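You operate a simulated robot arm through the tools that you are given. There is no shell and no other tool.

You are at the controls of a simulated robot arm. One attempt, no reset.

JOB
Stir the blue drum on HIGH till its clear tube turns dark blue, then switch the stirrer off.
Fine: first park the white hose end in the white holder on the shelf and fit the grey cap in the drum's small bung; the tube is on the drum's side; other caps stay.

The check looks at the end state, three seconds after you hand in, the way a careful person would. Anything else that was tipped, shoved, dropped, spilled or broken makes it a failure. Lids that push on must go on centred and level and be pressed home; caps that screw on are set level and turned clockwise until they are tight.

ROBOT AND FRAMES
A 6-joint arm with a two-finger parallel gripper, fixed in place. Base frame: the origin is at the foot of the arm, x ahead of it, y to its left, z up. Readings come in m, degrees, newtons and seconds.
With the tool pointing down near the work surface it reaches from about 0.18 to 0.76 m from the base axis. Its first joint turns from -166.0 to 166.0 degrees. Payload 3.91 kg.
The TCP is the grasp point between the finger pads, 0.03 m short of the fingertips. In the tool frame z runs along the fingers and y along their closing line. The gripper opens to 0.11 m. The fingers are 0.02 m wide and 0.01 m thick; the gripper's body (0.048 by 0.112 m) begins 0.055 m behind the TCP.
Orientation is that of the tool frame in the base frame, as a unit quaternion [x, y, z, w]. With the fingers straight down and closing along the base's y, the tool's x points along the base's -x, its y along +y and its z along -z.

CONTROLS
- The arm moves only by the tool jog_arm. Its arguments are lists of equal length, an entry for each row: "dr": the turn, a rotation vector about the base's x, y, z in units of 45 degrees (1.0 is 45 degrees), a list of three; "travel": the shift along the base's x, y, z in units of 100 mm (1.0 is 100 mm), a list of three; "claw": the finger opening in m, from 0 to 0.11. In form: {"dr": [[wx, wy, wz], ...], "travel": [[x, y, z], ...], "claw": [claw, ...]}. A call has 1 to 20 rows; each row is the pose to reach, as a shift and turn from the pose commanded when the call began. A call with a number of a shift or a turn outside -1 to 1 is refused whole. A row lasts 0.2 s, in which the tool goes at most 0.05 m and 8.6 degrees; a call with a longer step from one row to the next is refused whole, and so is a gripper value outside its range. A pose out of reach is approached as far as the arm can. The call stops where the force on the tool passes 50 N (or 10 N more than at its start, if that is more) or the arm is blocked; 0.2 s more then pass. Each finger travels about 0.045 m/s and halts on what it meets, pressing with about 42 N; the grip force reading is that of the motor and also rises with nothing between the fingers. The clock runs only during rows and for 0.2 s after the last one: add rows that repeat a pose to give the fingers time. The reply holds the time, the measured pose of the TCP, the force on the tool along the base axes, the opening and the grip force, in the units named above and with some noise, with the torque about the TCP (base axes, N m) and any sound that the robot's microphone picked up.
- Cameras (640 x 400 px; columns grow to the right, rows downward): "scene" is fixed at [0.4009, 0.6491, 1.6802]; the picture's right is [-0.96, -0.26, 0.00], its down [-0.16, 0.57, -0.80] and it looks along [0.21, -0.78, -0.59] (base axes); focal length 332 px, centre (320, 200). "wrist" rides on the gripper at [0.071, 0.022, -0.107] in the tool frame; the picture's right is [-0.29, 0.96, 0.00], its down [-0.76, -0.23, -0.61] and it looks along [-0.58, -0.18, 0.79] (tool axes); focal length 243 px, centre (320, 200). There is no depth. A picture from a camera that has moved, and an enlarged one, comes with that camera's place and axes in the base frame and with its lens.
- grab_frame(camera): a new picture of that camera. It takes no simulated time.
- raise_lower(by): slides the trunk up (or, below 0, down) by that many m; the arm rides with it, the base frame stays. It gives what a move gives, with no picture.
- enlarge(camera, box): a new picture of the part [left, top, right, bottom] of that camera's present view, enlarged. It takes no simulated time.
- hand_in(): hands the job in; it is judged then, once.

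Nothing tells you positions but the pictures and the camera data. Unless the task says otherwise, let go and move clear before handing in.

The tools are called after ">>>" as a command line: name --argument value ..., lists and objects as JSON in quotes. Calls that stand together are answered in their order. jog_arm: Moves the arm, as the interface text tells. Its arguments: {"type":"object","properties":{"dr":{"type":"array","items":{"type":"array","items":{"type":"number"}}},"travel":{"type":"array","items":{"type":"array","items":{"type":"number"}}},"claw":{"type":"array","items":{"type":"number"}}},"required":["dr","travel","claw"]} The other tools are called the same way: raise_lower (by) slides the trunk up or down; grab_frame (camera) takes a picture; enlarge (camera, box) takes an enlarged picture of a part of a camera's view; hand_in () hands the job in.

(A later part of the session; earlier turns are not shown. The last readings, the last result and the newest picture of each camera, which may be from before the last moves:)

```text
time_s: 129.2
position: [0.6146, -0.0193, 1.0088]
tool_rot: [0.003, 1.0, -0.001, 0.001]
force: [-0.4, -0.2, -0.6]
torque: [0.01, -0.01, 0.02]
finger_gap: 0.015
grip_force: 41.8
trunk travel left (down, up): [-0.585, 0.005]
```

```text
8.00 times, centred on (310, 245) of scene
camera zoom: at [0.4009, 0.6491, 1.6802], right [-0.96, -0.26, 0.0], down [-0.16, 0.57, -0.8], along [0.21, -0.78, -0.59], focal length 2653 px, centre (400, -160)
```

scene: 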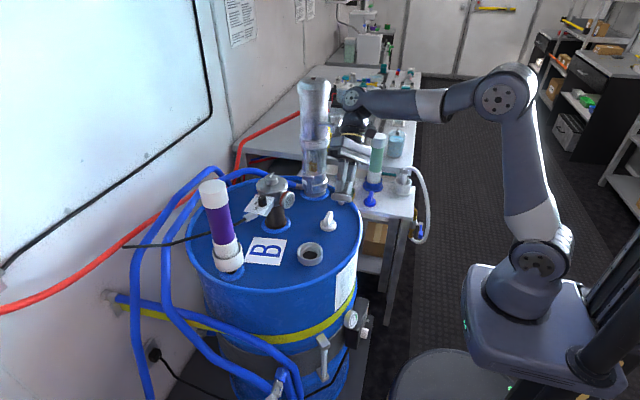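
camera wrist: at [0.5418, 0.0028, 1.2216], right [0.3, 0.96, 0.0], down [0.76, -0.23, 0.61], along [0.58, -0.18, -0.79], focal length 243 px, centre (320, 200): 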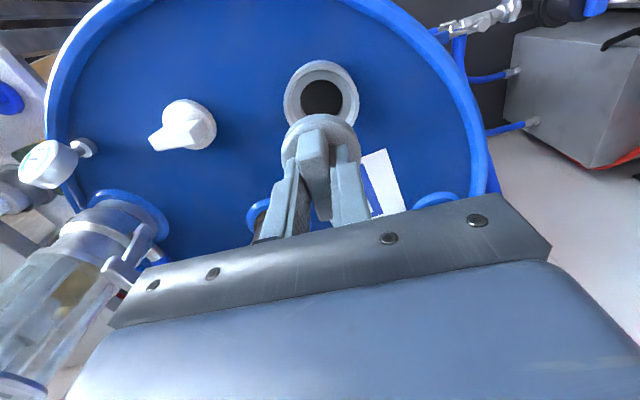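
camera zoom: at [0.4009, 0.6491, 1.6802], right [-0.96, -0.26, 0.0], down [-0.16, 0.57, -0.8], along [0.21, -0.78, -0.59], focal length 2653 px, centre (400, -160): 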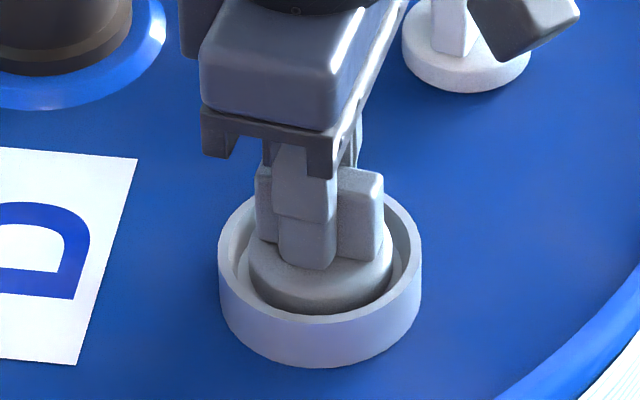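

Cap and collar are now concentric in both views. Turning clockwise with a very light push.

>>> jog_arm --dr '[[0, 0, 0], [0, 0, -0.15], [0, 0, -0.3], [0, 0, -0.45], [0, 0, -0.6], [0, 0, -0.75], [0, 0, -0.9], [0, 0, -0.9]]' --travel '[[0, 0, -0.01], [0, 0, -0.01], [0, 0, -0.01], [0, 0, -0.01], [0, 0, -0.01], [0, 0, -0.01], [0, 0, -0.01], [0, 0, -0.01]]' --claw '[0.005, 0.005, 0.005, 0.005, 0.005, 0.005, 0.005, 0.005]'

>>> jog_arm --dr '[[0, 0, -0.15], [0, 0, -0.3], [0, 0, -0.45], [0, 0, -0.6], [0, 0, -0.75], [0, 0, -0.9], [0, 0, -0.9]]' --travel '[[0, 0, 0], [0, 0, 0], [0, 0, 0], [0, 0, 0], [0, 0, 0], [0, 0, 0], [0, 0, 0]]' --claw '[0.005, 0.005, 0.005, 0.005, 0.005, 0.005, 0.005]'

>>> enlarge --camera "scene" --box '[285, 220, 335, 270]'

>>> enlarge --camera "wrist" --box '[250, 50, 390, 220]'

```text
time_s: 131.0
position: [0.6141, -0.0191, 1.009]
tool_rot: [0.35, 0.937, -0.003, 0.001]
force: [-2.9, 1.2, 12.3]
torque: [0.29, 0.18, 0.02]
finger_gap: 0.0152
grip_force: 42.1
trunk travel left (down, up): [-0.585, 0.005]
```

```text
time_s: 132.6
position: [0.6144, -0.0186, 1.0098]
tool_rot: [0.652, 0.758, -0.003, 0.0]
force: [-4.4, 1.9, 9.9]
torque: [0.23, 0.11, 0.05]
finger_gap: 0.015
grip_force: 42.0
trunk travel left (down, up): [-0.585, 0.005]
```

```text
8.00 times, centred on (310, 245) of scene
camera zoom: at [0.4009, 0.6491, 1.6802], right [-0.96, -0.26, 0.0], down [-0.16, 0.57, -0.8], along [0.21, -0.78, -0.59], focal length 2653 px, centre (400, -160)
```

zoom: 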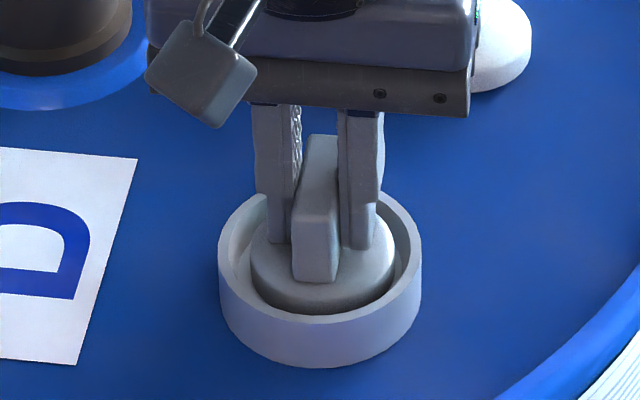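

```text
2.35 times, centred on (320, 135) of wrist
camera zoom: at [0.6237, 0.056, 1.1161], right [0.99, -0.15, 0.0], down [-0.11, -0.78, 0.61], along [-0.09, -0.61, -0.79], focal length 571 px, centre (320, 353)
```

zoom: 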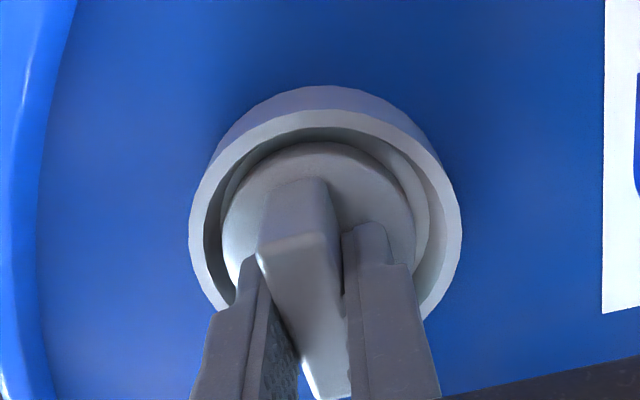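

Torque is still only friction. I'll re-centre by 1.5 mm and keep turning clockwise, with more turns by ratcheting.

>>> jog_arm --dr '[[0, 0, 0], [0, 0, -0.15], [0, 0, -0.3], [0, 0, -0.45], [0, 0, -0.6], [0, 0, -0.75], [0, 0, -0.9], [0, 0, -0.9]]' --travel '[[0.015, -0.005, 0], [0.015, -0.005, 0], [0.015, -0.005, 0], [0.015, -0.005, 0], [0.015, -0.005, 0], [0.015, -0.005, 0], [0.015, -0.005, 0], [0.015, -0.005, 0]]' --claw '[0.005, 0.005, 0.005, 0.005, 0.005, 0.005, 0.005, 0.005]'

>>> jog_arm --dr '[[0, 0, -0.15], [0, 0, -0.3], [0, 0, -0.45], [0, 0, -0.6], [0, 0, -0.75], [0, 0, -0.75]]' --travel '[[0, 0, 0], [0, 0, 0], [0, 0, 0], [0, 0, 0], [0, 0, 0], [0, 0, 0]]' --claw '[0.005, 0.005, 0.005, 0.005, 0.005, 0.005]'

>>> enlarge --camera "scene" --box '[285, 220, 335, 270]'

>>> enlarge --camera "wrist" --box '[250, 50, 390, 220]'

```text
time_s: 134.4
position: [0.6168, -0.0208, 1.0093]
tool_rot: [0.874, 0.485, -0.003, -0.001]
force: [2.3, 0.2, 11.4]
torque: [-0.11, -0.25, 0.04]
finger_gap: 0.015
grip_force: 42.0
trunk travel left (down, up): [-0.585, 0.005]
```

```text
time_s: 135.8
position: [0.6151, -0.0189, 1.009]
tool_rot: [0.978, 0.209, -0.002, -0.001]
force: [1.6, 1.3, 12.9]
torque: [-0.15, -0.14, 0.05]
finger_gap: 0.0152
grip_force: 41.8
trunk travel left (down, up): [-0.585, 0.005]
```

```text
8.00 times, centred on (310, 245) of scene
camera zoom: at [0.4009, 0.6491, 1.6802], right [-0.96, -0.26, 0.0], down [-0.16, 0.57, -0.8], along [0.21, -0.78, -0.59], focal length 2653 px, centre (400, -160)
```

zoom: 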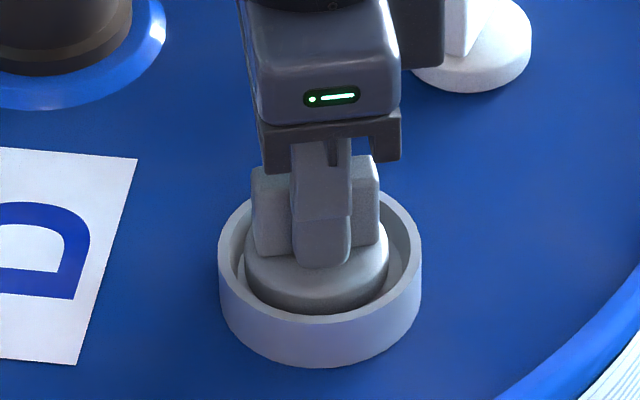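

```text
2.35 times, centred on (320, 135) of wrist
camera zoom: at [0.6888, -0.0092, 1.1161], right [0.13, -0.99, 0.0], down [-0.78, -0.1, 0.61], along [-0.61, -0.08, -0.79], focal length 571 px, centre (320, 353)
```

zoom: 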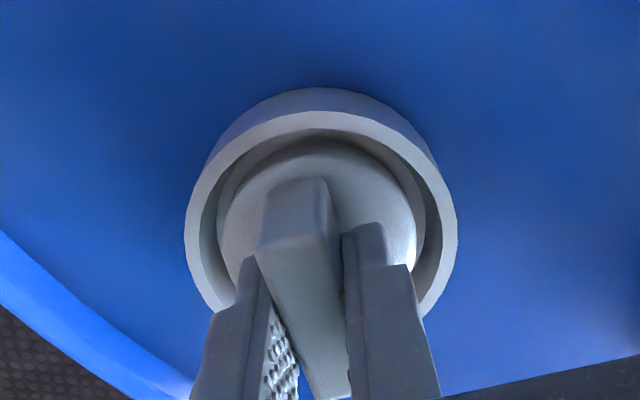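

Still no engagement. I'll release, rise, and take a clear look at how the cap sits.

>>> jog_arm --dr '[[0, 0, 0], [0, 0, 0], [0, 0, 0], [0, 0, 0], [0, 0, 0], [0, 0, 0]]' --travel '[[0, 0, 0.01], [0, 0, 0.01], [0, 0, 0.01], [0, 0, 0.2], [0, 0, 0.45], [0, 0, 0.6]]' --claw '[0.015, 0.03, 0.036, 0.04, 0.05, 0.06]'

>>> enlarge --camera "scene" --box '[285, 220, 335, 270]'

>>> enlarge --camera "wrist" --box '[250, 30, 390, 200]'

```text
time_s: 137.2
position: [0.6154, -0.0182, 1.0688]
tool_rot: [0.977, 0.211, -0.003, -0.001]
force: [-0.4, 0.6, -0.6]
torque: [-0.01, -0.02, -0.01]
finger_gap: 0.0598
grip_force: 0.0
trunk travel left (down, up): [-0.585, 0.005]
```

```text
8.00 times, centred on (310, 245) of scene
camera zoom: at [0.4009, 0.6491, 1.6802], right [-0.96, -0.26, 0.0], down [-0.16, 0.57, -0.8], along [0.21, -0.78, -0.59], focal length 2653 px, centre (400, -160)
```

zoom: 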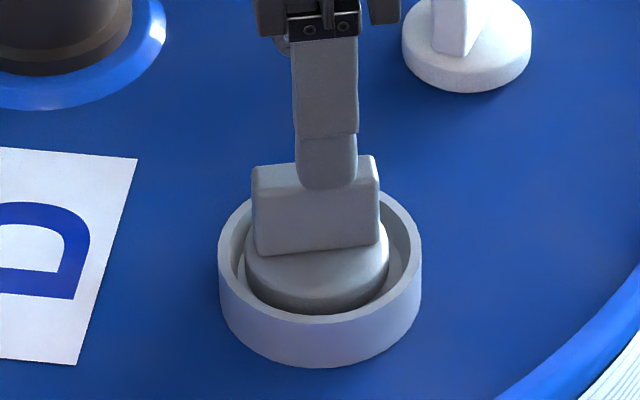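

```text
2.35 times, centred on (320, 115) of wrist
camera zoom: at [0.6891, -0.0087, 1.1767], right [0.13, -0.99, 0.0], down [-0.78, -0.1, 0.61], along [-0.61, -0.08, -0.79], focal length 571 px, centre (320, 400)
```

zoom: 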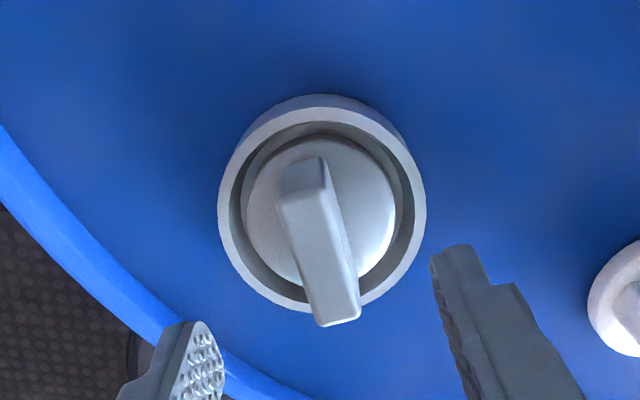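

>>> enlarge --camera "scene" --box '[310, 205, 350, 240]'

>>> enlarge --camera "scene" --box '[290, 230, 330, 270]'

>>> grab_frame --camera "wrist"

```text
11.43 times, centred on (330, 222) of scene
camera zoom: at [0.4009, 0.6491, 1.6802], right [-0.96, -0.26, 0.0], down [-0.16, 0.57, -0.8], along [0.21, -0.78, -0.59], focal length 3790 px, centre (206, -57)
```

zoom: 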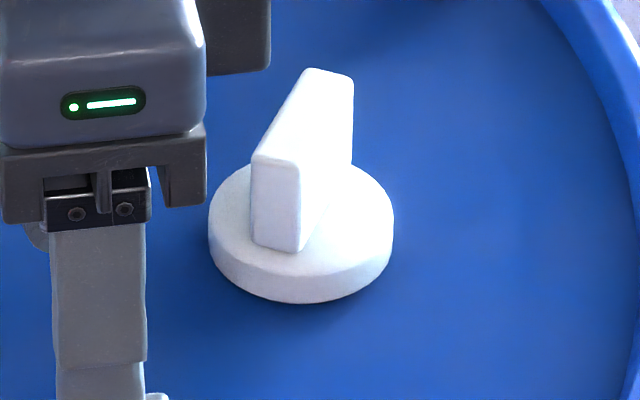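

```text
10.00 times, centred on (310, 250) of scene
camera zoom: at [0.4009, 0.6491, 1.6802], right [-0.96, -0.26, 0.0], down [-0.16, 0.57, -0.8], along [0.21, -0.78, -0.59], focal length 3316 px, centre (420, -300)
```

zoom: 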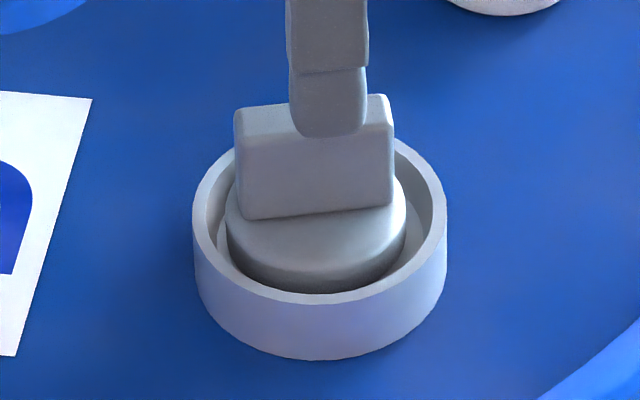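

```text
taken
camera wrist: at [0.6891, -0.0087, 1.1767], right [0.13, -0.99, 0.0], down [-0.78, -0.1, 0.61], along [-0.61, -0.08, -0.79], focal length 243 px, centre (320, 200)
```

wrist: 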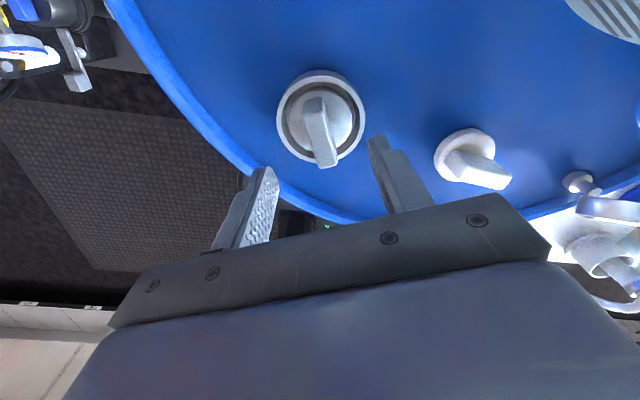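

The cap sits about 5 mm above its final seat, apparently resting on the thread start. It may need up to a full turn to catch, so I'll wind the wrist back half a turn, re-grip, and keep turning clockwise.

>>> jog_arm --dr '[[0, 0, 0.18], [0, 0, 0.36], [0, 0, 0.54], [0, 0, 0.72], [0, 0, 0.9], [0, 0, 0.9]]' --travel '[[0.006, -0.008, 0], [0.006, -0.008, 0], [0.006, -0.008, 0], [0.006, -0.008, 0], [0.006, -0.008, 0], [0.006, -0.008, 0]]' --claw '[0.06, 0.06, 0.06, 0.06, 0.06, 0.06]'

>>> jog_arm --dr '[[0, 0, 0.18], [0, 0, 0.36], [0, 0, 0.54], [0, 0, 0.72], [0, 0, 0.9], [0, 0, 0.9]]' --travel '[[0, 0, 0], [0, 0, 0], [0, 0, 0], [0, 0, 0], [0, 0, 0], [0, 0, 0]]' --claw '[0.06, 0.06, 0.06, 0.06, 0.06, 0.06]'

>>> jog_arm --dr '[[0, 0, 0.18], [0, 0, 0.36], [0, 0, 0.54], [0, 0, 0.72], [0, 0, 0.9], [0, 0, 0.9]]' --travel '[[0, 0, 0], [0, 0, 0], [0, 0, 0], [0, 0, 0], [0, 0, 0], [0, 0, 0]]' --claw '[0.06, 0.06, 0.06, 0.06, 0.06, 0.06]'

>>> jog_arm --dr '[[0, 0, 0.18], [0, 0, 0.36], [0, 0, 0.54], [0, 0, 0.72], [0, 0, 0.9], [0, 0, 0.9]]' --travel '[[0, 0, 0], [0, 0, 0], [0, 0, 0], [0, 0, 0], [0, 0, 0], [0, 0, 0]]' --claw '[0.06, 0.06, 0.06, 0.06, 0.06, 0.06]'

>>> jog_arm --dr '[[0, 0, 0.18], [0, 0, 0.4], [0, 0, 0.4]]' --travel '[[0, 0, 0], [0, 0, 0], [0, 0, 0]]' --claw '[0.06, 0.06, 0.06]'

>>> enlarge --camera "wrist" --box '[250, 30, 390, 200]'

```text
time_s: 138.6
position: [0.6168, -0.0201, 1.0669]
tool_rot: [0.844, 0.537, -0.003, 0.0]
force: [1.2, -0.1, -0.1]
torque: [-0.01, -0.02, 0.0]
finger_gap: 0.0601
grip_force: 0.1
trunk travel left (down, up): [-0.585, 0.005]
```

```text
time_s: 140.0
position: [0.617, -0.0201, 1.068]
tool_rot: [0.605, 0.796, -0.002, 0.0]
force: [0.9, 0.1, 0.9]
torque: [-0.02, -0.02, 0.0]
finger_gap: 0.06
grip_force: 0.0
trunk travel left (down, up): [-0.585, 0.005]
```

```text
time_s: 141.4
position: [0.6171, -0.0202, 1.0677]
tool_rot: [0.294, 0.956, -0.002, 0.001]
force: [0.9, -0.3, 0.4]
torque: [0.0, 0.0, -0.03]
finger_gap: 0.0602
grip_force: 0.1
trunk travel left (down, up): [-0.585, 0.005]
```

```text
time_s: 142.8
position: [0.6168, -0.0211, 1.0687]
tool_rot: [-0.056, 0.998, -0.001, 0.002]
force: [0.2, 0.2, 0.4]
torque: [0.01, 0.05, -0.01]
finger_gap: 0.06
grip_force: 0.1
trunk travel left (down, up): [-0.585, 0.005]
```

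```text
refused: row 2 steps farther than a row can; nothing moved
```

```text
2.35 times, centred on (320, 115) of wrist
camera zoom: at [0.5419, -0.0056, 1.1753], right [0.18, 0.98, 0.0], down [0.78, -0.14, 0.61], along [0.6, -0.11, -0.79], focal length 571 px, centre (320, 400)
```

zoom: 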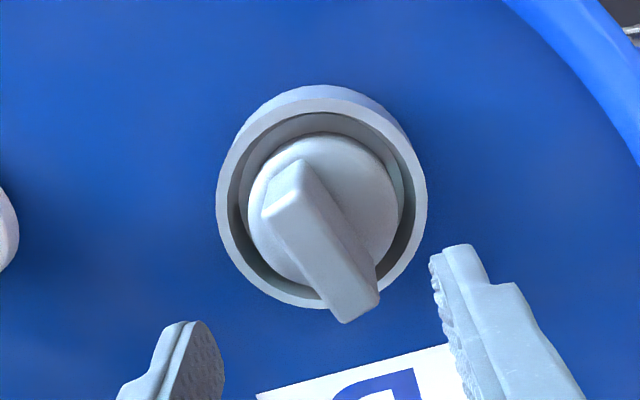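

>>> jog_arm --dr '[[0, 0, 0.18], [0, 0, 0.36], [0, 0, 0.4], [0, 0, 0.4]]' --travel '[[-0.004, 0.01, 0], [-0.006, 0.014, -0.2], [-0.006, 0.014, -0.4], [-0.006, 0.014, -0.595]]' --claw '[0.06, 0.055, 0.05, 0.05]'

>>> jog_arm --dr '[[0, 0, 0], [0, 0, 0], [0, 0, 0], [0, 0, 0]]' --travel '[[0, 0, 0], [0, 0, 0], [0, 0, 0], [0, 0, 0]]' --claw '[0.035, 0.02, 0.005, 0.005]'

>>> enlarge --camera "wrist" --box '[250, 50, 390, 220]'

>>> enlarge --camera "scene" --box '[290, 230, 330, 270]'

```text
time_s: 143.8
position: [0.6171, -0.0195, 1.0076]
tool_rot: [-0.211, 0.978, -0.001, 0.002]
force: [-0.1, 0.0, -0.1]
torque: [0.03, 0.04, 0.0]
finger_gap: 0.0502
grip_force: 0.1
trunk travel left (down, up): [-0.585, 0.005]
```

```text
time_s: 144.8
position: [0.6152, -0.0193, 1.0089]
tool_rot: [-0.211, 0.978, -0.001, 0.001]
force: [-0.1, -0.9, 0.1]
torque: [0.02, -0.01, -0.01]
finger_gap: 0.0155
grip_force: 42.0
trunk travel left (down, up): [-0.585, 0.005]
```

```text
2.35 times, centred on (320, 135) of wrist
camera zoom: at [0.5405, -0.0277, 1.1158], right [-0.13, 0.99, 0.0], down [0.78, 0.1, 0.61], along [0.61, 0.08, -0.79], focal length 571 px, centre (320, 353)
```

zoom: 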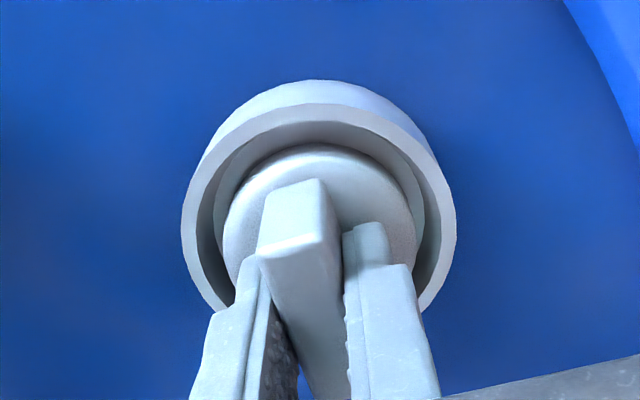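

```text
10.00 times, centred on (310, 250) of scene
camera zoom: at [0.4009, 0.6491, 1.6802], right [-0.96, -0.26, 0.0], down [-0.16, 0.57, -0.8], along [0.21, -0.78, -0.59], focal length 3316 px, centre (420, -300)
```

zoom: 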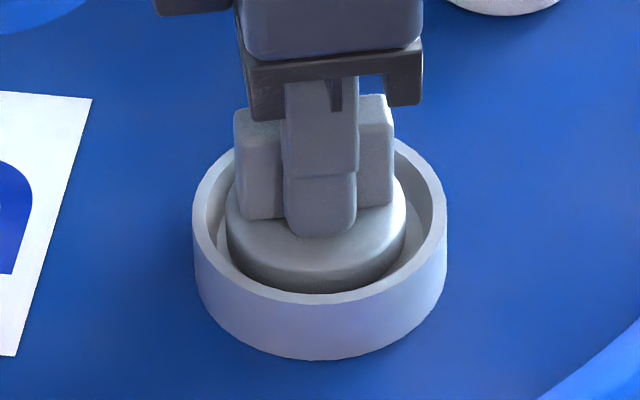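

Now turning clockwise again, with the cap nudged 1 mm to centre and a moderate push.

>>> jog_arm --dr '[[0, 0, 0], [0, 0, -0.15], [0, 0, -0.3], [0, 0, -0.45], [0, 0, -0.6], [0, 0, -0.75], [0, 0, -0.9], [0, 0, -0.9]]' --travel '[[-0.01, 0, -0.02], [-0.01, 0, -0.02], [-0.01, 0, -0.02], [-0.01, 0, -0.02], [-0.01, 0, -0.02], [-0.01, 0, -0.02], [-0.01, 0, -0.02], [-0.01, 0, -0.02]]' --claw '[0.005, 0.005, 0.005, 0.005, 0.005, 0.005, 0.005, 0.005]'

>>> jog_arm --dr '[[0, 0, -0.15], [0, 0, -0.3], [0, 0, -0.45], [0, 0, -0.6], [0, 0, -0.75], [0, 0, -0.9], [0, 0, -0.9]]' --travel '[[0, 0, 0], [0, 0, 0], [0, 0, 0], [0, 0, 0], [0, 0, 0], [0, 0, 0], [0, 0, 0]]' --claw '[0.005, 0.005, 0.005, 0.005, 0.005, 0.005, 0.005]'

>>> enlarge --camera "scene" --box '[290, 230, 330, 270]'

>>> enlarge --camera "wrist" --box '[250, 50, 390, 220]'

```text
time_s: 146.6
position: [0.6137, -0.0211, 1.0085]
tool_rot: [0.14, 0.99, -0.002, 0.003]
force: [-5.3, -5.8, 27.7]
torque: [0.16, 0.55, 0.08]
finger_gap: 0.0153
grip_force: 41.5
trunk travel left (down, up): [-0.585, 0.005]
```

```text
time_s: 148.2
position: [0.6149, -0.0193, 1.0085]
tool_rot: [0.475, 0.88, -0.003, 0.002]
force: [1.5, 2.9, 27.3]
torque: [0.26, 0.0, 0.11]
finger_gap: 0.0154
grip_force: 42.0
trunk travel left (down, up): [-0.585, 0.005]
```

```text
10.00 times, centred on (310, 250) of scene
camera zoom: at [0.4009, 0.6491, 1.6802], right [-0.96, -0.26, 0.0], down [-0.16, 0.57, -0.8], along [0.21, -0.78, -0.59], focal length 3316 px, centre (420, -300)
```

zoom: 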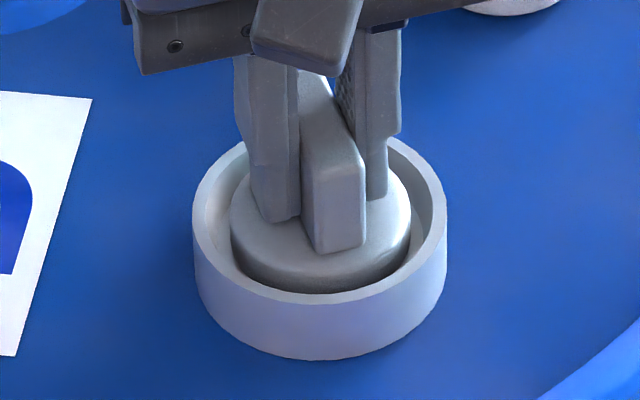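

```text
2.35 times, centred on (320, 135) of wrist
camera zoom: at [0.592, 0.0544, 1.1152], right [0.96, 0.28, 0.0], down [0.22, -0.76, 0.61], along [0.17, -0.59, -0.79], focal length 571 px, centre (320, 353)
```

zoom: 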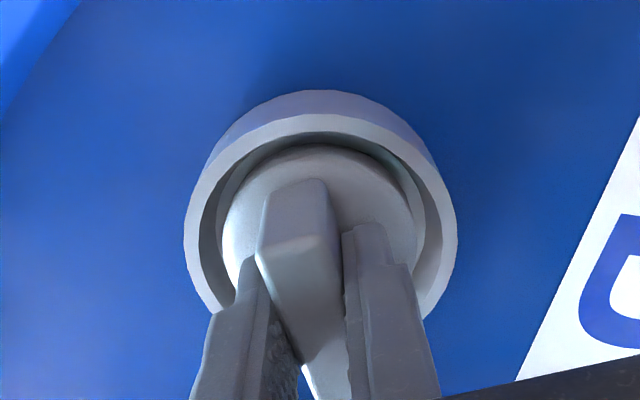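

>>> jog_arm --dr '[[0, 0, -0.15], [0, 0, -0.3], [0, 0, -0.45], [0, 0, -0.6], [0, 0, -0.75], [0, 0, -0.9], [0, 0, -0.9]]' --travel '[[0, 0, 0], [0, 0, 0], [0, 0, 0], [0, 0, 0], [0, 0, 0], [0, 0, 0], [0, 0, 0]]' --claw '[0.005, 0.005, 0.005, 0.005, 0.005, 0.005, 0.005]'

>>> jog_arm --dr '[[0, 0, -0.15], [0, 0, -0.3], [0, 0, -0.45], [0, 0, -0.6], [0, 0, -0.75], [0, 0, -0.9], [0, 0, -0.9]]' --travel '[[0, 0, 0], [0, 0, 0], [0, 0, 0], [0, 0, 0], [0, 0, 0], [0, 0, 0], [0, 0, 0]]' --claw '[0.005, 0.005, 0.005, 0.005, 0.005, 0.005, 0.005]'

>>> enlarge --camera "scene" --box '[290, 230, 330, 270]'

>>> enlarge --camera "wrist" --box '[250, 50, 390, 220]'

```text
time_s: 149.8
position: [0.6149, -0.0188, 1.0082]
tool_rot: [0.75, 0.661, -0.001, 0.001]
force: [3.4, 0.3, 28.0]
torque: [-0.21, -0.07, 0.06]
finger_gap: 0.0151
grip_force: 42.6
trunk travel left (down, up): [-0.585, 0.005]
```

```text
time_s: 151.4
position: [0.6147, -0.0204, 1.0069]
tool_rot: [0.933, 0.36, -0.003, -0.001]
force: [3.8, -7.7, 26.7]
torque: [-0.61, 0.25, 0.13]
finger_gap: 0.0151
grip_force: 42.1
trunk travel left (down, up): [-0.585, 0.005]
```

```text
10.00 times, centred on (310, 250) of scene
camera zoom: at [0.4009, 0.6491, 1.6802], right [-0.96, -0.26, 0.0], down [-0.16, 0.57, -0.8], along [0.21, -0.78, -0.59], focal length 3316 px, centre (420, -300)
```

zoom: 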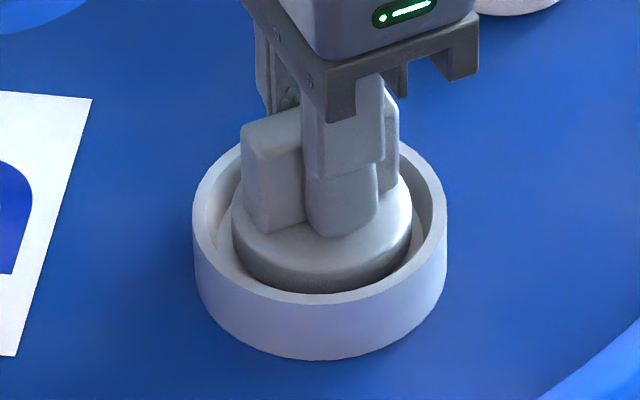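

```text
2.35 times, centred on (320, 135) of wrist
camera zoom: at [0.6808, 0.0127, 1.1151], right [0.43, -0.9, 0.0], down [-0.71, -0.34, 0.61], along [-0.55, -0.26, -0.79], focal length 571 px, centre (320, 353)
```

zoom: 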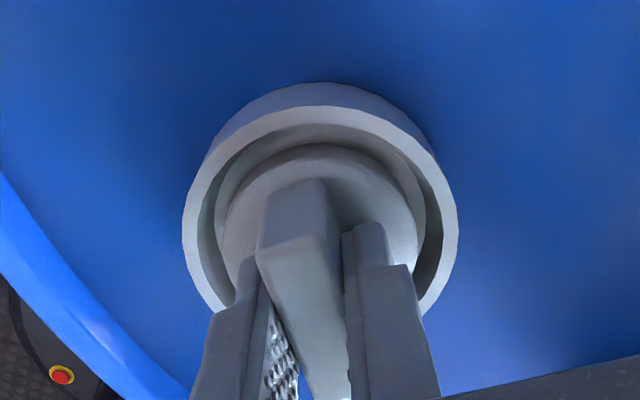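

The grip slips at about 28 N, so my push has been limited. I'll lower further so the fingertips bear directly on the disc, and press harder, up to about 45 N.

>>> jog_arm --dr '[[0, 0, 0], [0, 0, 0], [0, 0, 0], [0, 0, 0], [0, 0, 0]]' --travel '[[0, 0, -0.01], [0, 0, -0.02], [0, 0, -0.03], [0, 0, -0.04], [0, 0, -0.045]]' --claw '[0.005, 0.005, 0.005, 0.005, 0.005]'

>>> enlarge --camera "scene" --box '[290, 230, 330, 270]'

```text
time_s: 152.6
position: [0.6153, -0.0196, 1.0068]
tool_rot: [0.932, 0.362, 0.002, 0.001]
force: [0.0, -9.4, 45.3]
torque: [-0.5, 0.55, 0.07]
finger_gap: 0.015
grip_force: 42.1
trunk travel left (down, up): [-0.585, 0.005]
```

```text
10.00 times, centred on (310, 250) of scene
camera zoom: at [0.4009, 0.6491, 1.6802], right [-0.96, -0.26, 0.0], down [-0.16, 0.57, -0.8], along [0.21, -0.78, -0.59], focal length 3316 px, centre (420, -300)
```

zoom: 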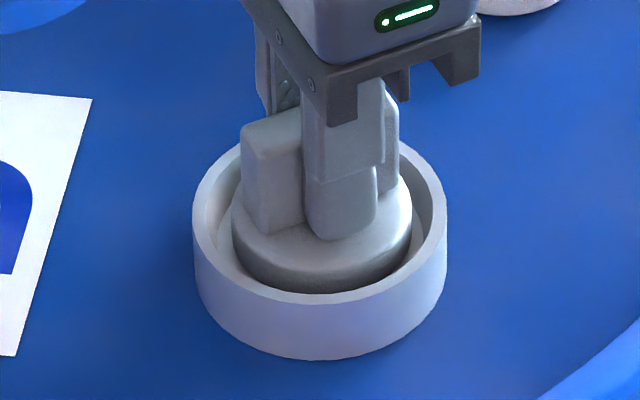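

At 45 N nothing moves further, and the disc bottom matches the socket's step, so the cap is fully home: centred, level, pressed and turned. I'll relieve the force, release and rise.

>>> jog_arm --dr '[[0, 0, 0], [0, 0, 0], [0, 0, 0], [0, 0, 0], [0, 0, 0]]' --travel '[[0, 0, 0.03], [0, 0, 0.05], [0, 0, 0.055], [0, 0, 0.055], [0, 0, 0.055]]' --claw '[0.005, 0.005, 0.015, 0.03, 0.04]'

>>> jog_arm --dr '[[0, 0, 0], [0, 0, 0], [0, 0, 0], [0, 0, 0], [0, 0, 0]]' --travel '[[0, 0, 0.15], [0, 0, 0.4], [0, 0, 0.7], [0, 0, 1.0], [0, 0, 1.0]]' --claw '[0.04, 0.045, 0.05, 0.05, 0.05]'

>>> enlarge --camera "scene" --box '[290, 230, 330, 270]'

>>> grab_frame --camera "wrist"

>>> enlarge --camera "wrist" --box '[250, 30, 390, 200]'

```text
time_s: 153.8
position: [0.615, -0.0178, 1.0074]
tool_rot: [0.932, 0.362, -0.003, -0.002]
force: [-0.9, 2.9, 9.3]
torque: [0.09, -0.09, 0.06]
finger_gap: 0.0385
grip_force: 0.0
trunk travel left (down, up): [-0.585, 0.005]
```

```text
time_s: 155.0
position: [0.6144, -0.0171, 1.1077]
tool_rot: [0.932, 0.362, -0.002, -0.001]
force: [-0.1, 0.9, -0.5]
torque: [-0.02, -0.03, 0.0]
finger_gap: 0.05
grip_force: 0.1
trunk travel left (down, up): [-0.585, 0.005]
```

```text
10.00 times, centred on (310, 250) of scene
camera zoom: at [0.4009, 0.6491, 1.6802], right [-0.96, -0.26, 0.0], down [-0.16, 0.57, -0.8], along [0.21, -0.78, -0.59], focal length 3316 px, centre (420, -300)
```

zoom: 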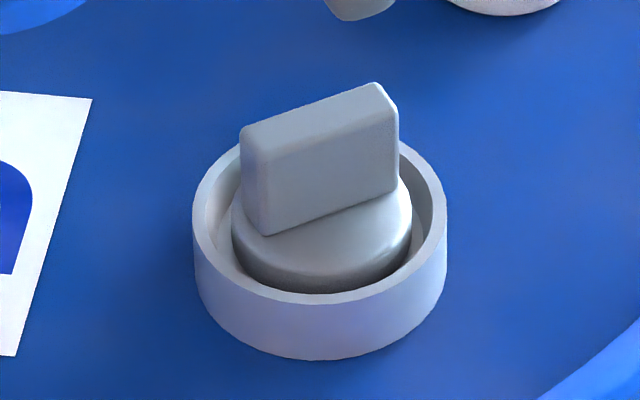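

```text
taken
camera wrist: at [0.6816, 0.0147, 1.2149], right [0.43, -0.9, 0.0], down [-0.71, -0.34, 0.61], along [-0.55, -0.26, -0.79], focal length 243 px, centre (320, 200)
```

wrist: 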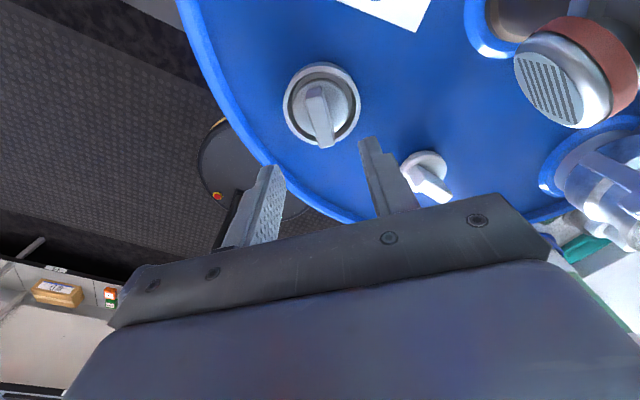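

```text
2.35 times, centred on (320, 115) of wrist
camera zoom: at [0.6816, 0.0147, 1.2149], right [0.43, -0.9, 0.0], down [-0.71, -0.34, 0.61], along [-0.55, -0.26, -0.79], focal length 571 px, centre (320, 400)
```

zoom: 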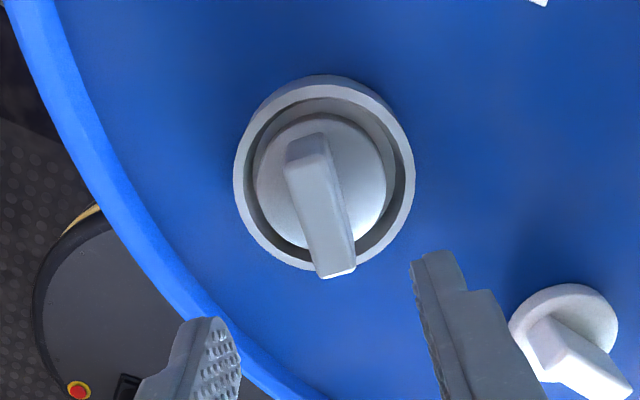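

The cap is level and concentric in the collar. To be sure it's tight if it counts turns, I'll ratchet it another half-turn clockwise while watching for resistance.

>>> jog_arm --dr '[[0, 0, 0.18], [0, 0, 0.36], [0, 0, 0.54], [0, 0, 0.72], [0, 0, 0.9]]' --travel '[[0.01, -0.022, 0], [0.01, -0.022, 0], [0.01, -0.022, 0], [0.01, -0.022, 0], [0.01, -0.022, 0]]' --claw '[0.05, 0.05, 0.05, 0.05, 0.05]'

>>> jog_arm --dr '[[0, 0, 0.18], [0, 0, 0.36], [0, 0, 0.54], [0, 0, 0.72], [0, 0, 0.9]]' --travel '[[0, 0, 0], [0, 0, 0], [0, 0, 0], [0, 0, 0], [0, 0, 0]]' --claw '[0.05, 0.05, 0.05, 0.05, 0.05]'

>>> jog_arm --dr '[[0, 0, 0.18], [0, 0, 0.36], [0, 0, 0.54], [0, 0, 0.72], [0, 0, 0.9]]' --travel '[[0, 0, 0], [0, 0, 0], [0, 0, 0], [0, 0, 0], [0, 0, 0]]' --claw '[0.05, 0.05, 0.05, 0.05, 0.05]'

>>> jog_arm --dr '[[0, 0, 0.18], [0, 0, 0.36], [0, 0, 0.54], [0, 0, 0.72], [0, 0, 0.9], [0, 0, 0.9]]' --travel '[[0, 0, 0], [0, 0, 0], [0, 0, 0], [0, 0, 0], [0, 0, 0], [0, 0, 0]]' --claw '[0.05, 0.05, 0.05, 0.05, 0.05, 0.05]'

>>> jog_arm --dr '[[0, 0, 0.18], [0, 0, 0.36], [0, 0, 0.4], [0, 0, 0.4], [0, 0, 0.4]]' --travel '[[0, 0, -0.1], [0, 0, -0.2], [0, 0, -0.3], [0, 0, -0.4], [0, 0, -0.4]]' --claw '[0.05, 0.05, 0.05, 0.05, 0.05]'

>>> enlarge --camera "wrist" --box '[250, 30, 390, 200]'

>>> enlarge --camera "scene" --box '[290, 230, 330, 270]'

```text
time_s: 156.2
position: [0.6164, -0.0221, 1.108]
tool_rot: [0.749, 0.663, -0.003, 0.0]
force: [-0.5, 0.1, -0.8]
torque: [-0.02, 0.0, -0.01]
finger_gap: 0.0498
grip_force: 0.0
trunk travel left (down, up): [-0.585, 0.005]
```

```text
time_s: 157.4
position: [0.6173, -0.0212, 1.1077]
tool_rot: [0.473, 0.881, -0.002, 0.001]
force: [-0.4, 0.0, 0.0]
torque: [-0.01, -0.03, -0.01]
finger_gap: 0.0503
grip_force: 0.1
trunk travel left (down, up): [-0.585, 0.005]
```

```text
time_s: 158.6
position: [0.6169, -0.0216, 1.1079]
tool_rot: [0.139, 0.99, -0.001, 0.002]
force: [0.3, -0.2, 0.5]
torque: [-0.01, 0.02, -0.02]
finger_gap: 0.0499
grip_force: 0.1
trunk travel left (down, up): [-0.585, 0.005]
```

```text
time_s: 160.0
position: [0.615, -0.0215, 1.1074]
tool_rot: [-0.212, 0.977, -0.002, 0.002]
force: [-0.2, -0.4, -0.3]
torque: [0.0, -0.03, 0.02]
finger_gap: 0.0499
grip_force: 0.2
trunk travel left (down, up): [-0.585, 0.005]
```

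```text
time_s: 161.2
position: [0.6172, -0.021, 1.0689]
tool_rot: [-0.362, 0.932, -0.001, 0.003]
force: [-0.4, 0.1, -0.2]
torque: [0.0, -0.02, -0.05]
finger_gap: 0.0501
grip_force: 0.1
trunk travel left (down, up): [-0.585, 0.005]
```

```text
2.35 times, centred on (320, 115) of wrist
camera zoom: at [0.5473, -0.0524, 1.175], right [-0.43, 0.9, 0.0], down [0.71, 0.34, 0.61], along [0.55, 0.26, -0.79], focal length 571 px, centre (320, 400)
```

zoom: 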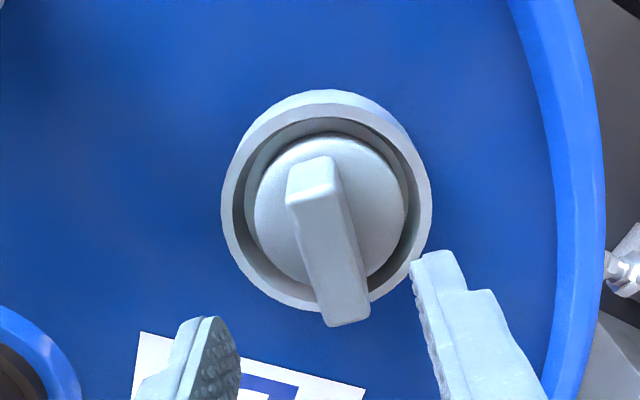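

```text
10.00 times, centred on (310, 250) of scene
camera zoom: at [0.4009, 0.6491, 1.6802], right [-0.96, -0.26, 0.0], down [-0.16, 0.57, -0.8], along [0.21, -0.78, -0.59], focal length 3316 px, centre (420, -300)
```

zoom: 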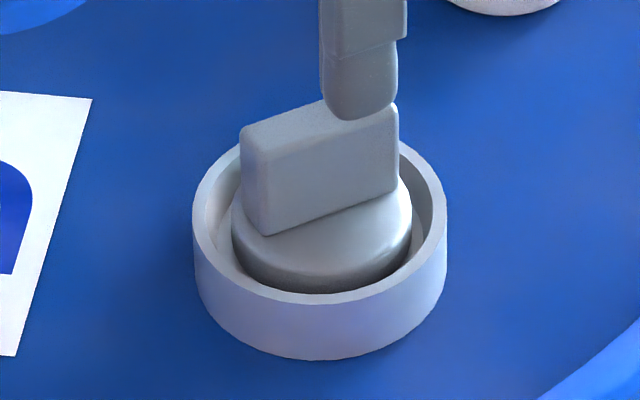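

>>> jog_arm --dr '[[0, 0, 0], [0, 0, 0], [0, 0, 0], [0, 0, 0], [0, 0, 0], [0, 0, 0], [0, 0, 0]]' --travel '[[-0.013, 0.025, -0.2], [-0.013, 0.025, -0.4], [-0.013, 0.025, -0.6], [-0.013, 0.025, -0.6], [-0.013, 0.025, -0.6], [-0.013, 0.025, -0.6], [-0.013, 0.025, -0.6]]' --claw '[0.05, 0.05, 0.05, 0.035, 0.02, 0.005, 0.005]'

>>> enlarge --camera "wrist" --box '[250, 50, 390, 220]'

>>> enlarge --camera "scene" --box '[290, 230, 330, 270]'

```text
time_s: 162.8
position: [0.6158, -0.0188, 1.0076]
tool_rot: [-0.362, 0.932, -0.001, 0.002]
force: [0.0, -0.3, 0.0]
torque: [-0.03, 0.02, -0.02]
finger_gap: 0.0152
grip_force: 42.1
trunk travel left (down, up): [-0.585, 0.005]
```

```text
2.35 times, centred on (320, 135) of wrist
camera zoom: at [0.5459, -0.0494, 1.1148], right [-0.43, 0.9, 0.0], down [0.71, 0.34, 0.61], along [0.55, 0.26, -0.79], focal length 571 px, centre (320, 353)
```

zoom: 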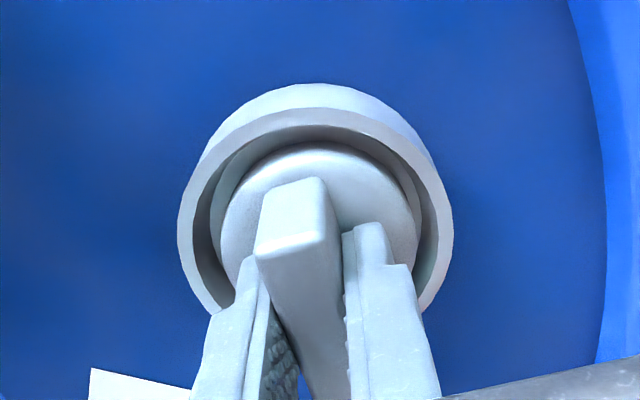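

```text
10.00 times, centred on (310, 250) of scene
camera zoom: at [0.4009, 0.6491, 1.6802], right [-0.96, -0.26, 0.0], down [-0.16, 0.57, -0.8], along [0.21, -0.78, -0.59], focal length 3316 px, centre (420, -300)
```

zoom: 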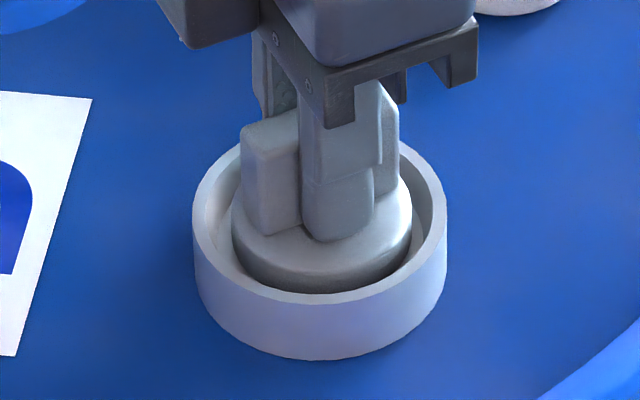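

>>> jog_arm --dr '[[0, 0, 0], [0, 0, -0.18], [0, 0, -0.36], [0, 0, -0.54], [0, 0, -0.72], [0, 0, -0.9], [0, 0, -0.9]]' --travel '[[0.007, -0.01, -0.01], [0.007, -0.01, -0.01], [0.007, -0.01, -0.01], [0.007, -0.01, -0.01], [0.007, -0.01, -0.01], [0.007, -0.01, -0.01], [0.007, -0.01, -0.01]]' --claw '[0.005, 0.005, 0.005, 0.005, 0.005, 0.005, 0.005]'

>>> jog_arm --dr '[[0, 0, -0.18], [0, 0, -0.36], [0, 0, -0.54], [0, 0, -0.72], [0, 0, -0.9], [0, 0, -0.9]]' --travel '[[0, 0, 0], [0, 0, 0], [0, 0, 0], [0, 0, 0], [0, 0, 0], [0, 0, 0]]' --claw '[0.005, 0.005, 0.005, 0.005, 0.005, 0.005]'

>>> jog_arm --dr '[[0, 0, -0.18], [0, 0, -0.36], [0, 0, -0.54], [0, 0, -0.72], [0, 0, -0.9], [0, 0, -0.9]]' --travel '[[0, 0, 0], [0, 0, 0], [0, 0, 0], [0, 0, 0], [0, 0, 0], [0, 0, 0]]' --claw '[0.005, 0.005, 0.005, 0.005, 0.005, 0.005]'

>>> jog_arm --dr '[[0, 0, -0.18], [0, 0, -0.36], [0, 0, -0.54], [0, 0, -0.72], [0, 0, -0.9], [0, 0, -0.9]]' --travel '[[0, 0, 0], [0, 0, 0], [0, 0, 0], [0, 0, 0], [0, 0, 0], [0, 0, 0]]' --claw '[0.005, 0.005, 0.005, 0.005, 0.005, 0.005]'

>>> enlarge --camera "scene" --box '[290, 230, 330, 270]'

>>> enlarge --camera "wrist" --box '[250, 50, 390, 220]'

```text
time_s: 164.4
position: [0.615, -0.0187, 1.0068]
tool_rot: [-0.016, 1.0, -0.001, 0.002]
force: [-2.5, -0.2, 5.9]
torque: [0.12, 0.11, 0.06]
finger_gap: 0.0151
grip_force: 40.9
trunk travel left (down, up): [-0.585, 0.005]
```

```text
time_s: 165.8
position: [0.6143, -0.0192, 1.0069]
tool_rot: [0.331, 0.944, -0.003, 0.002]
force: [-0.9, 1.3, 3.9]
torque: [0.15, -0.01, 0.03]
finger_gap: 0.0151
grip_force: 42.1
trunk travel left (down, up): [-0.585, 0.005]
```

```text
time_s: 167.2
position: [0.6169, -0.0206, 1.0056]
tool_rot: [0.637, 0.771, -0.003, 0.001]
force: [-0.9, 3.1, 8.5]
torque: [0.18, -0.11, -0.05]
finger_gap: 0.0151
grip_force: 42.0
trunk travel left (down, up): [-0.585, 0.005]
```

```text
time_s: 168.6
position: [0.6142, -0.0198, 1.0069]
tool_rot: [0.865, 0.502, -0.002, -0.001]
force: [0.6, 2.4, 11.0]
torque: [0.08, -0.23, 0.01]
finger_gap: 0.0153
grip_force: 41.9
trunk travel left (down, up): [-0.585, 0.005]
```

```text
10.00 times, centred on (310, 250) of scene
camera zoom: at [0.4009, 0.6491, 1.6802], right [-0.96, -0.26, 0.0], down [-0.16, 0.57, -0.8], along [0.21, -0.78, -0.59], focal length 3316 px, centre (420, -300)
```

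zoom: 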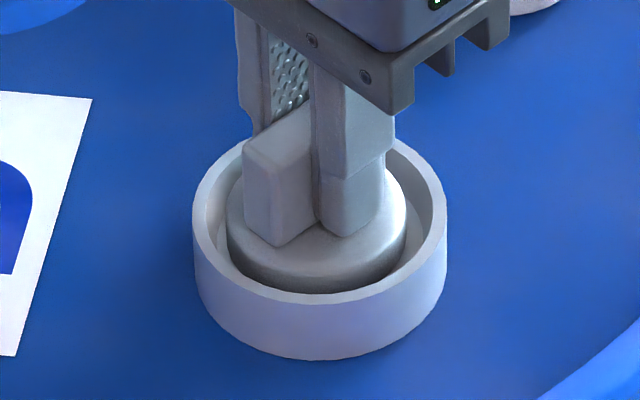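

```text
2.35 times, centred on (320, 135) of wrist
camera zoom: at [0.6686, 0.0329, 1.1143], right [0.69, -0.73, 0.0], down [-0.57, -0.54, 0.61], along [-0.45, -0.42, -0.79], focal length 571 px, centre (320, 353)
```

zoom: 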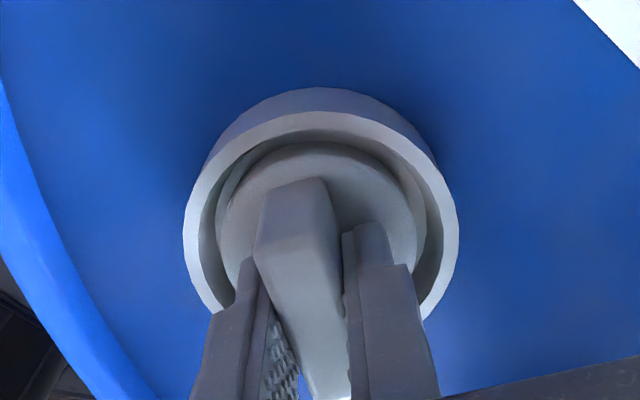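

After more than a full turn there is still no torque rise, so this is a plain seat-in cap, and it's home. Releasing and rising clear.

>>> jog_arm --dr '[[0, 0, 0], [0, 0, 0], [0, 0, 0], [0, 0, 0], [0, 0, 0]]' --travel '[[-0.004, 0.002, 0.01], [-0.004, 0.002, 0.01], [-0.004, 0.002, 0.01], [-0.004, 0.002, 0.01], [-0.004, 0.002, 0.01]]' --claw '[0.005, 0.015, 0.03, 0.045, 0.045]'

>>> jog_arm --dr '[[0, 0, 0], [0, 0, 0], [0, 0, 0.1], [0, 0, 0.25], [0, 0, 0.4], [0, 0, 0.55]]' --travel '[[0, 0, 0.2], [0, 0, 0.4], [-0.1, 0, 0.6], [-0.3, 0, 0.8], [-0.5, 0, 1.0], [-0.6, 0, 1.0]]' --claw '[0.045, 0.05, 0.05, 0.05, 0.05, 0.05]'

>>> enlarge --camera "scene" --box '[290, 230, 330, 270]'

>>> grab_frame --camera "scene"

```text
time_s: 169.8
position: [0.6151, -0.0196, 1.0077]
tool_rot: [0.864, 0.503, -0.004, -0.001]
force: [0.3, 0.9, 0.5]
torque: [-0.01, -0.02, 0.0]
finger_gap: 0.0448
grip_force: 0.0
trunk travel left (down, up): [-0.585, 0.005]
```

```text
time_s: 171.2
position: [0.5552, -0.0184, 1.1078]
tool_rot: [0.736, 0.677, -0.003, 0.0]
force: [0.5, 0.5, -0.4]
torque: [-0.03, 0.04, 0.01]
finger_gap: 0.0503
grip_force: 0.1
trunk travel left (down, up): [-0.585, 0.005]
```

```text
10.00 times, centred on (310, 250) of scene
camera zoom: at [0.4009, 0.6491, 1.6802], right [-0.96, -0.26, 0.0], down [-0.16, 0.57, -0.8], along [0.21, -0.78, -0.59], focal length 3316 px, centre (420, -300)
```

zoom: 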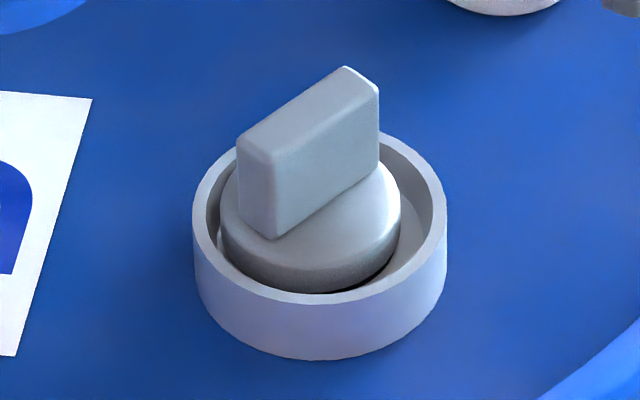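

```text
taken
```

scene: 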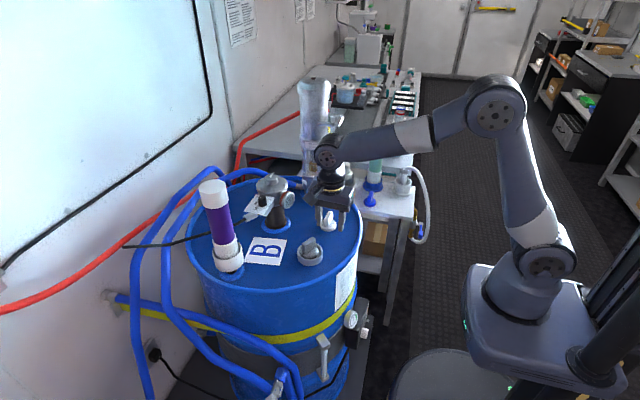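

The cap seems to have shifted a little on release. I'll check it closely.

>>> grab_frame --camera "wrist"

>>> enlarge --camera "scene" --box '[296, 234, 326, 268]'

```text
taken
camera wrist: at [0.5817, 0.0513, 1.2152], right [0.93, -0.37, 0.0], down [-0.29, -0.74, 0.61], along [-0.23, -0.57, -0.79], focal length 243 px, centre (320, 200)
```

wrist: 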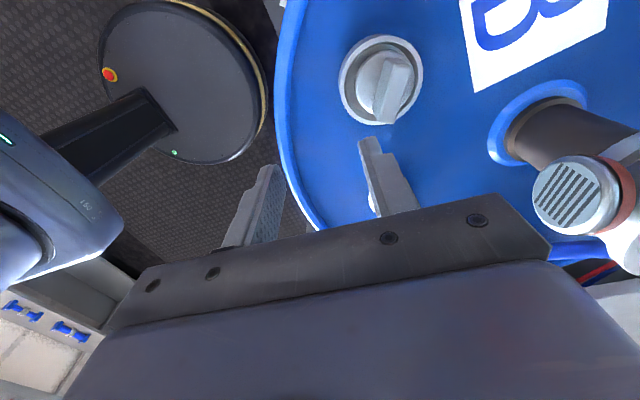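

```text
11.76 times, centred on (311, 251) of scene
camera zoom: at [0.4009, 0.6491, 1.6802], right [-0.96, -0.26, 0.0], down [-0.16, 0.57, -0.8], along [0.21, -0.78, -0.59], focal length 3901 px, centre (426, -400)
```

zoom: 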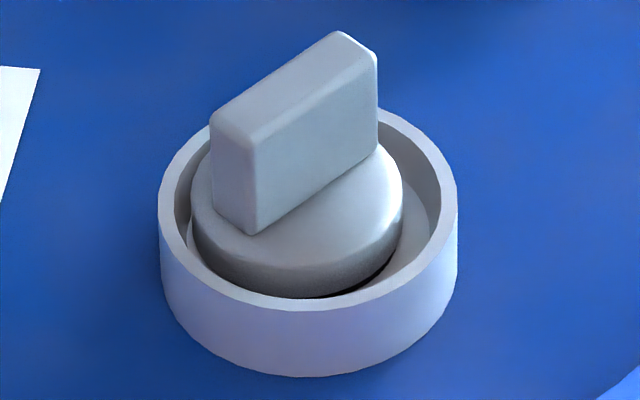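

>>> enlarge --camera "wrist" --box '[330, 25, 440, 135]'

```text
3.64 times, centred on (385, 80) of wrist
camera zoom: at [0.5817, 0.0513, 1.2152], right [0.93, -0.37, 0.0], down [-0.29, -0.74, 0.61], along [-0.23, -0.57, -0.79], focal length 882 px, centre (84, 636)
```

zoom: 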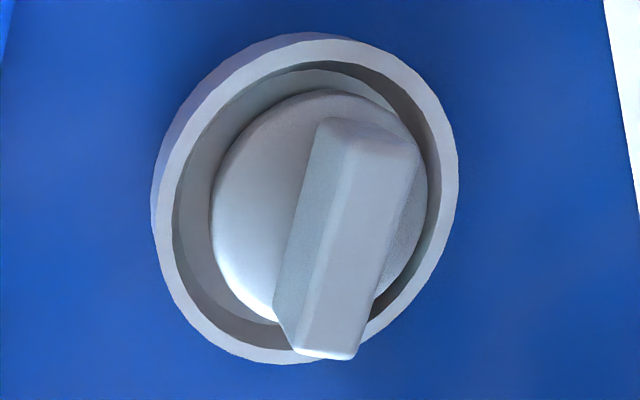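

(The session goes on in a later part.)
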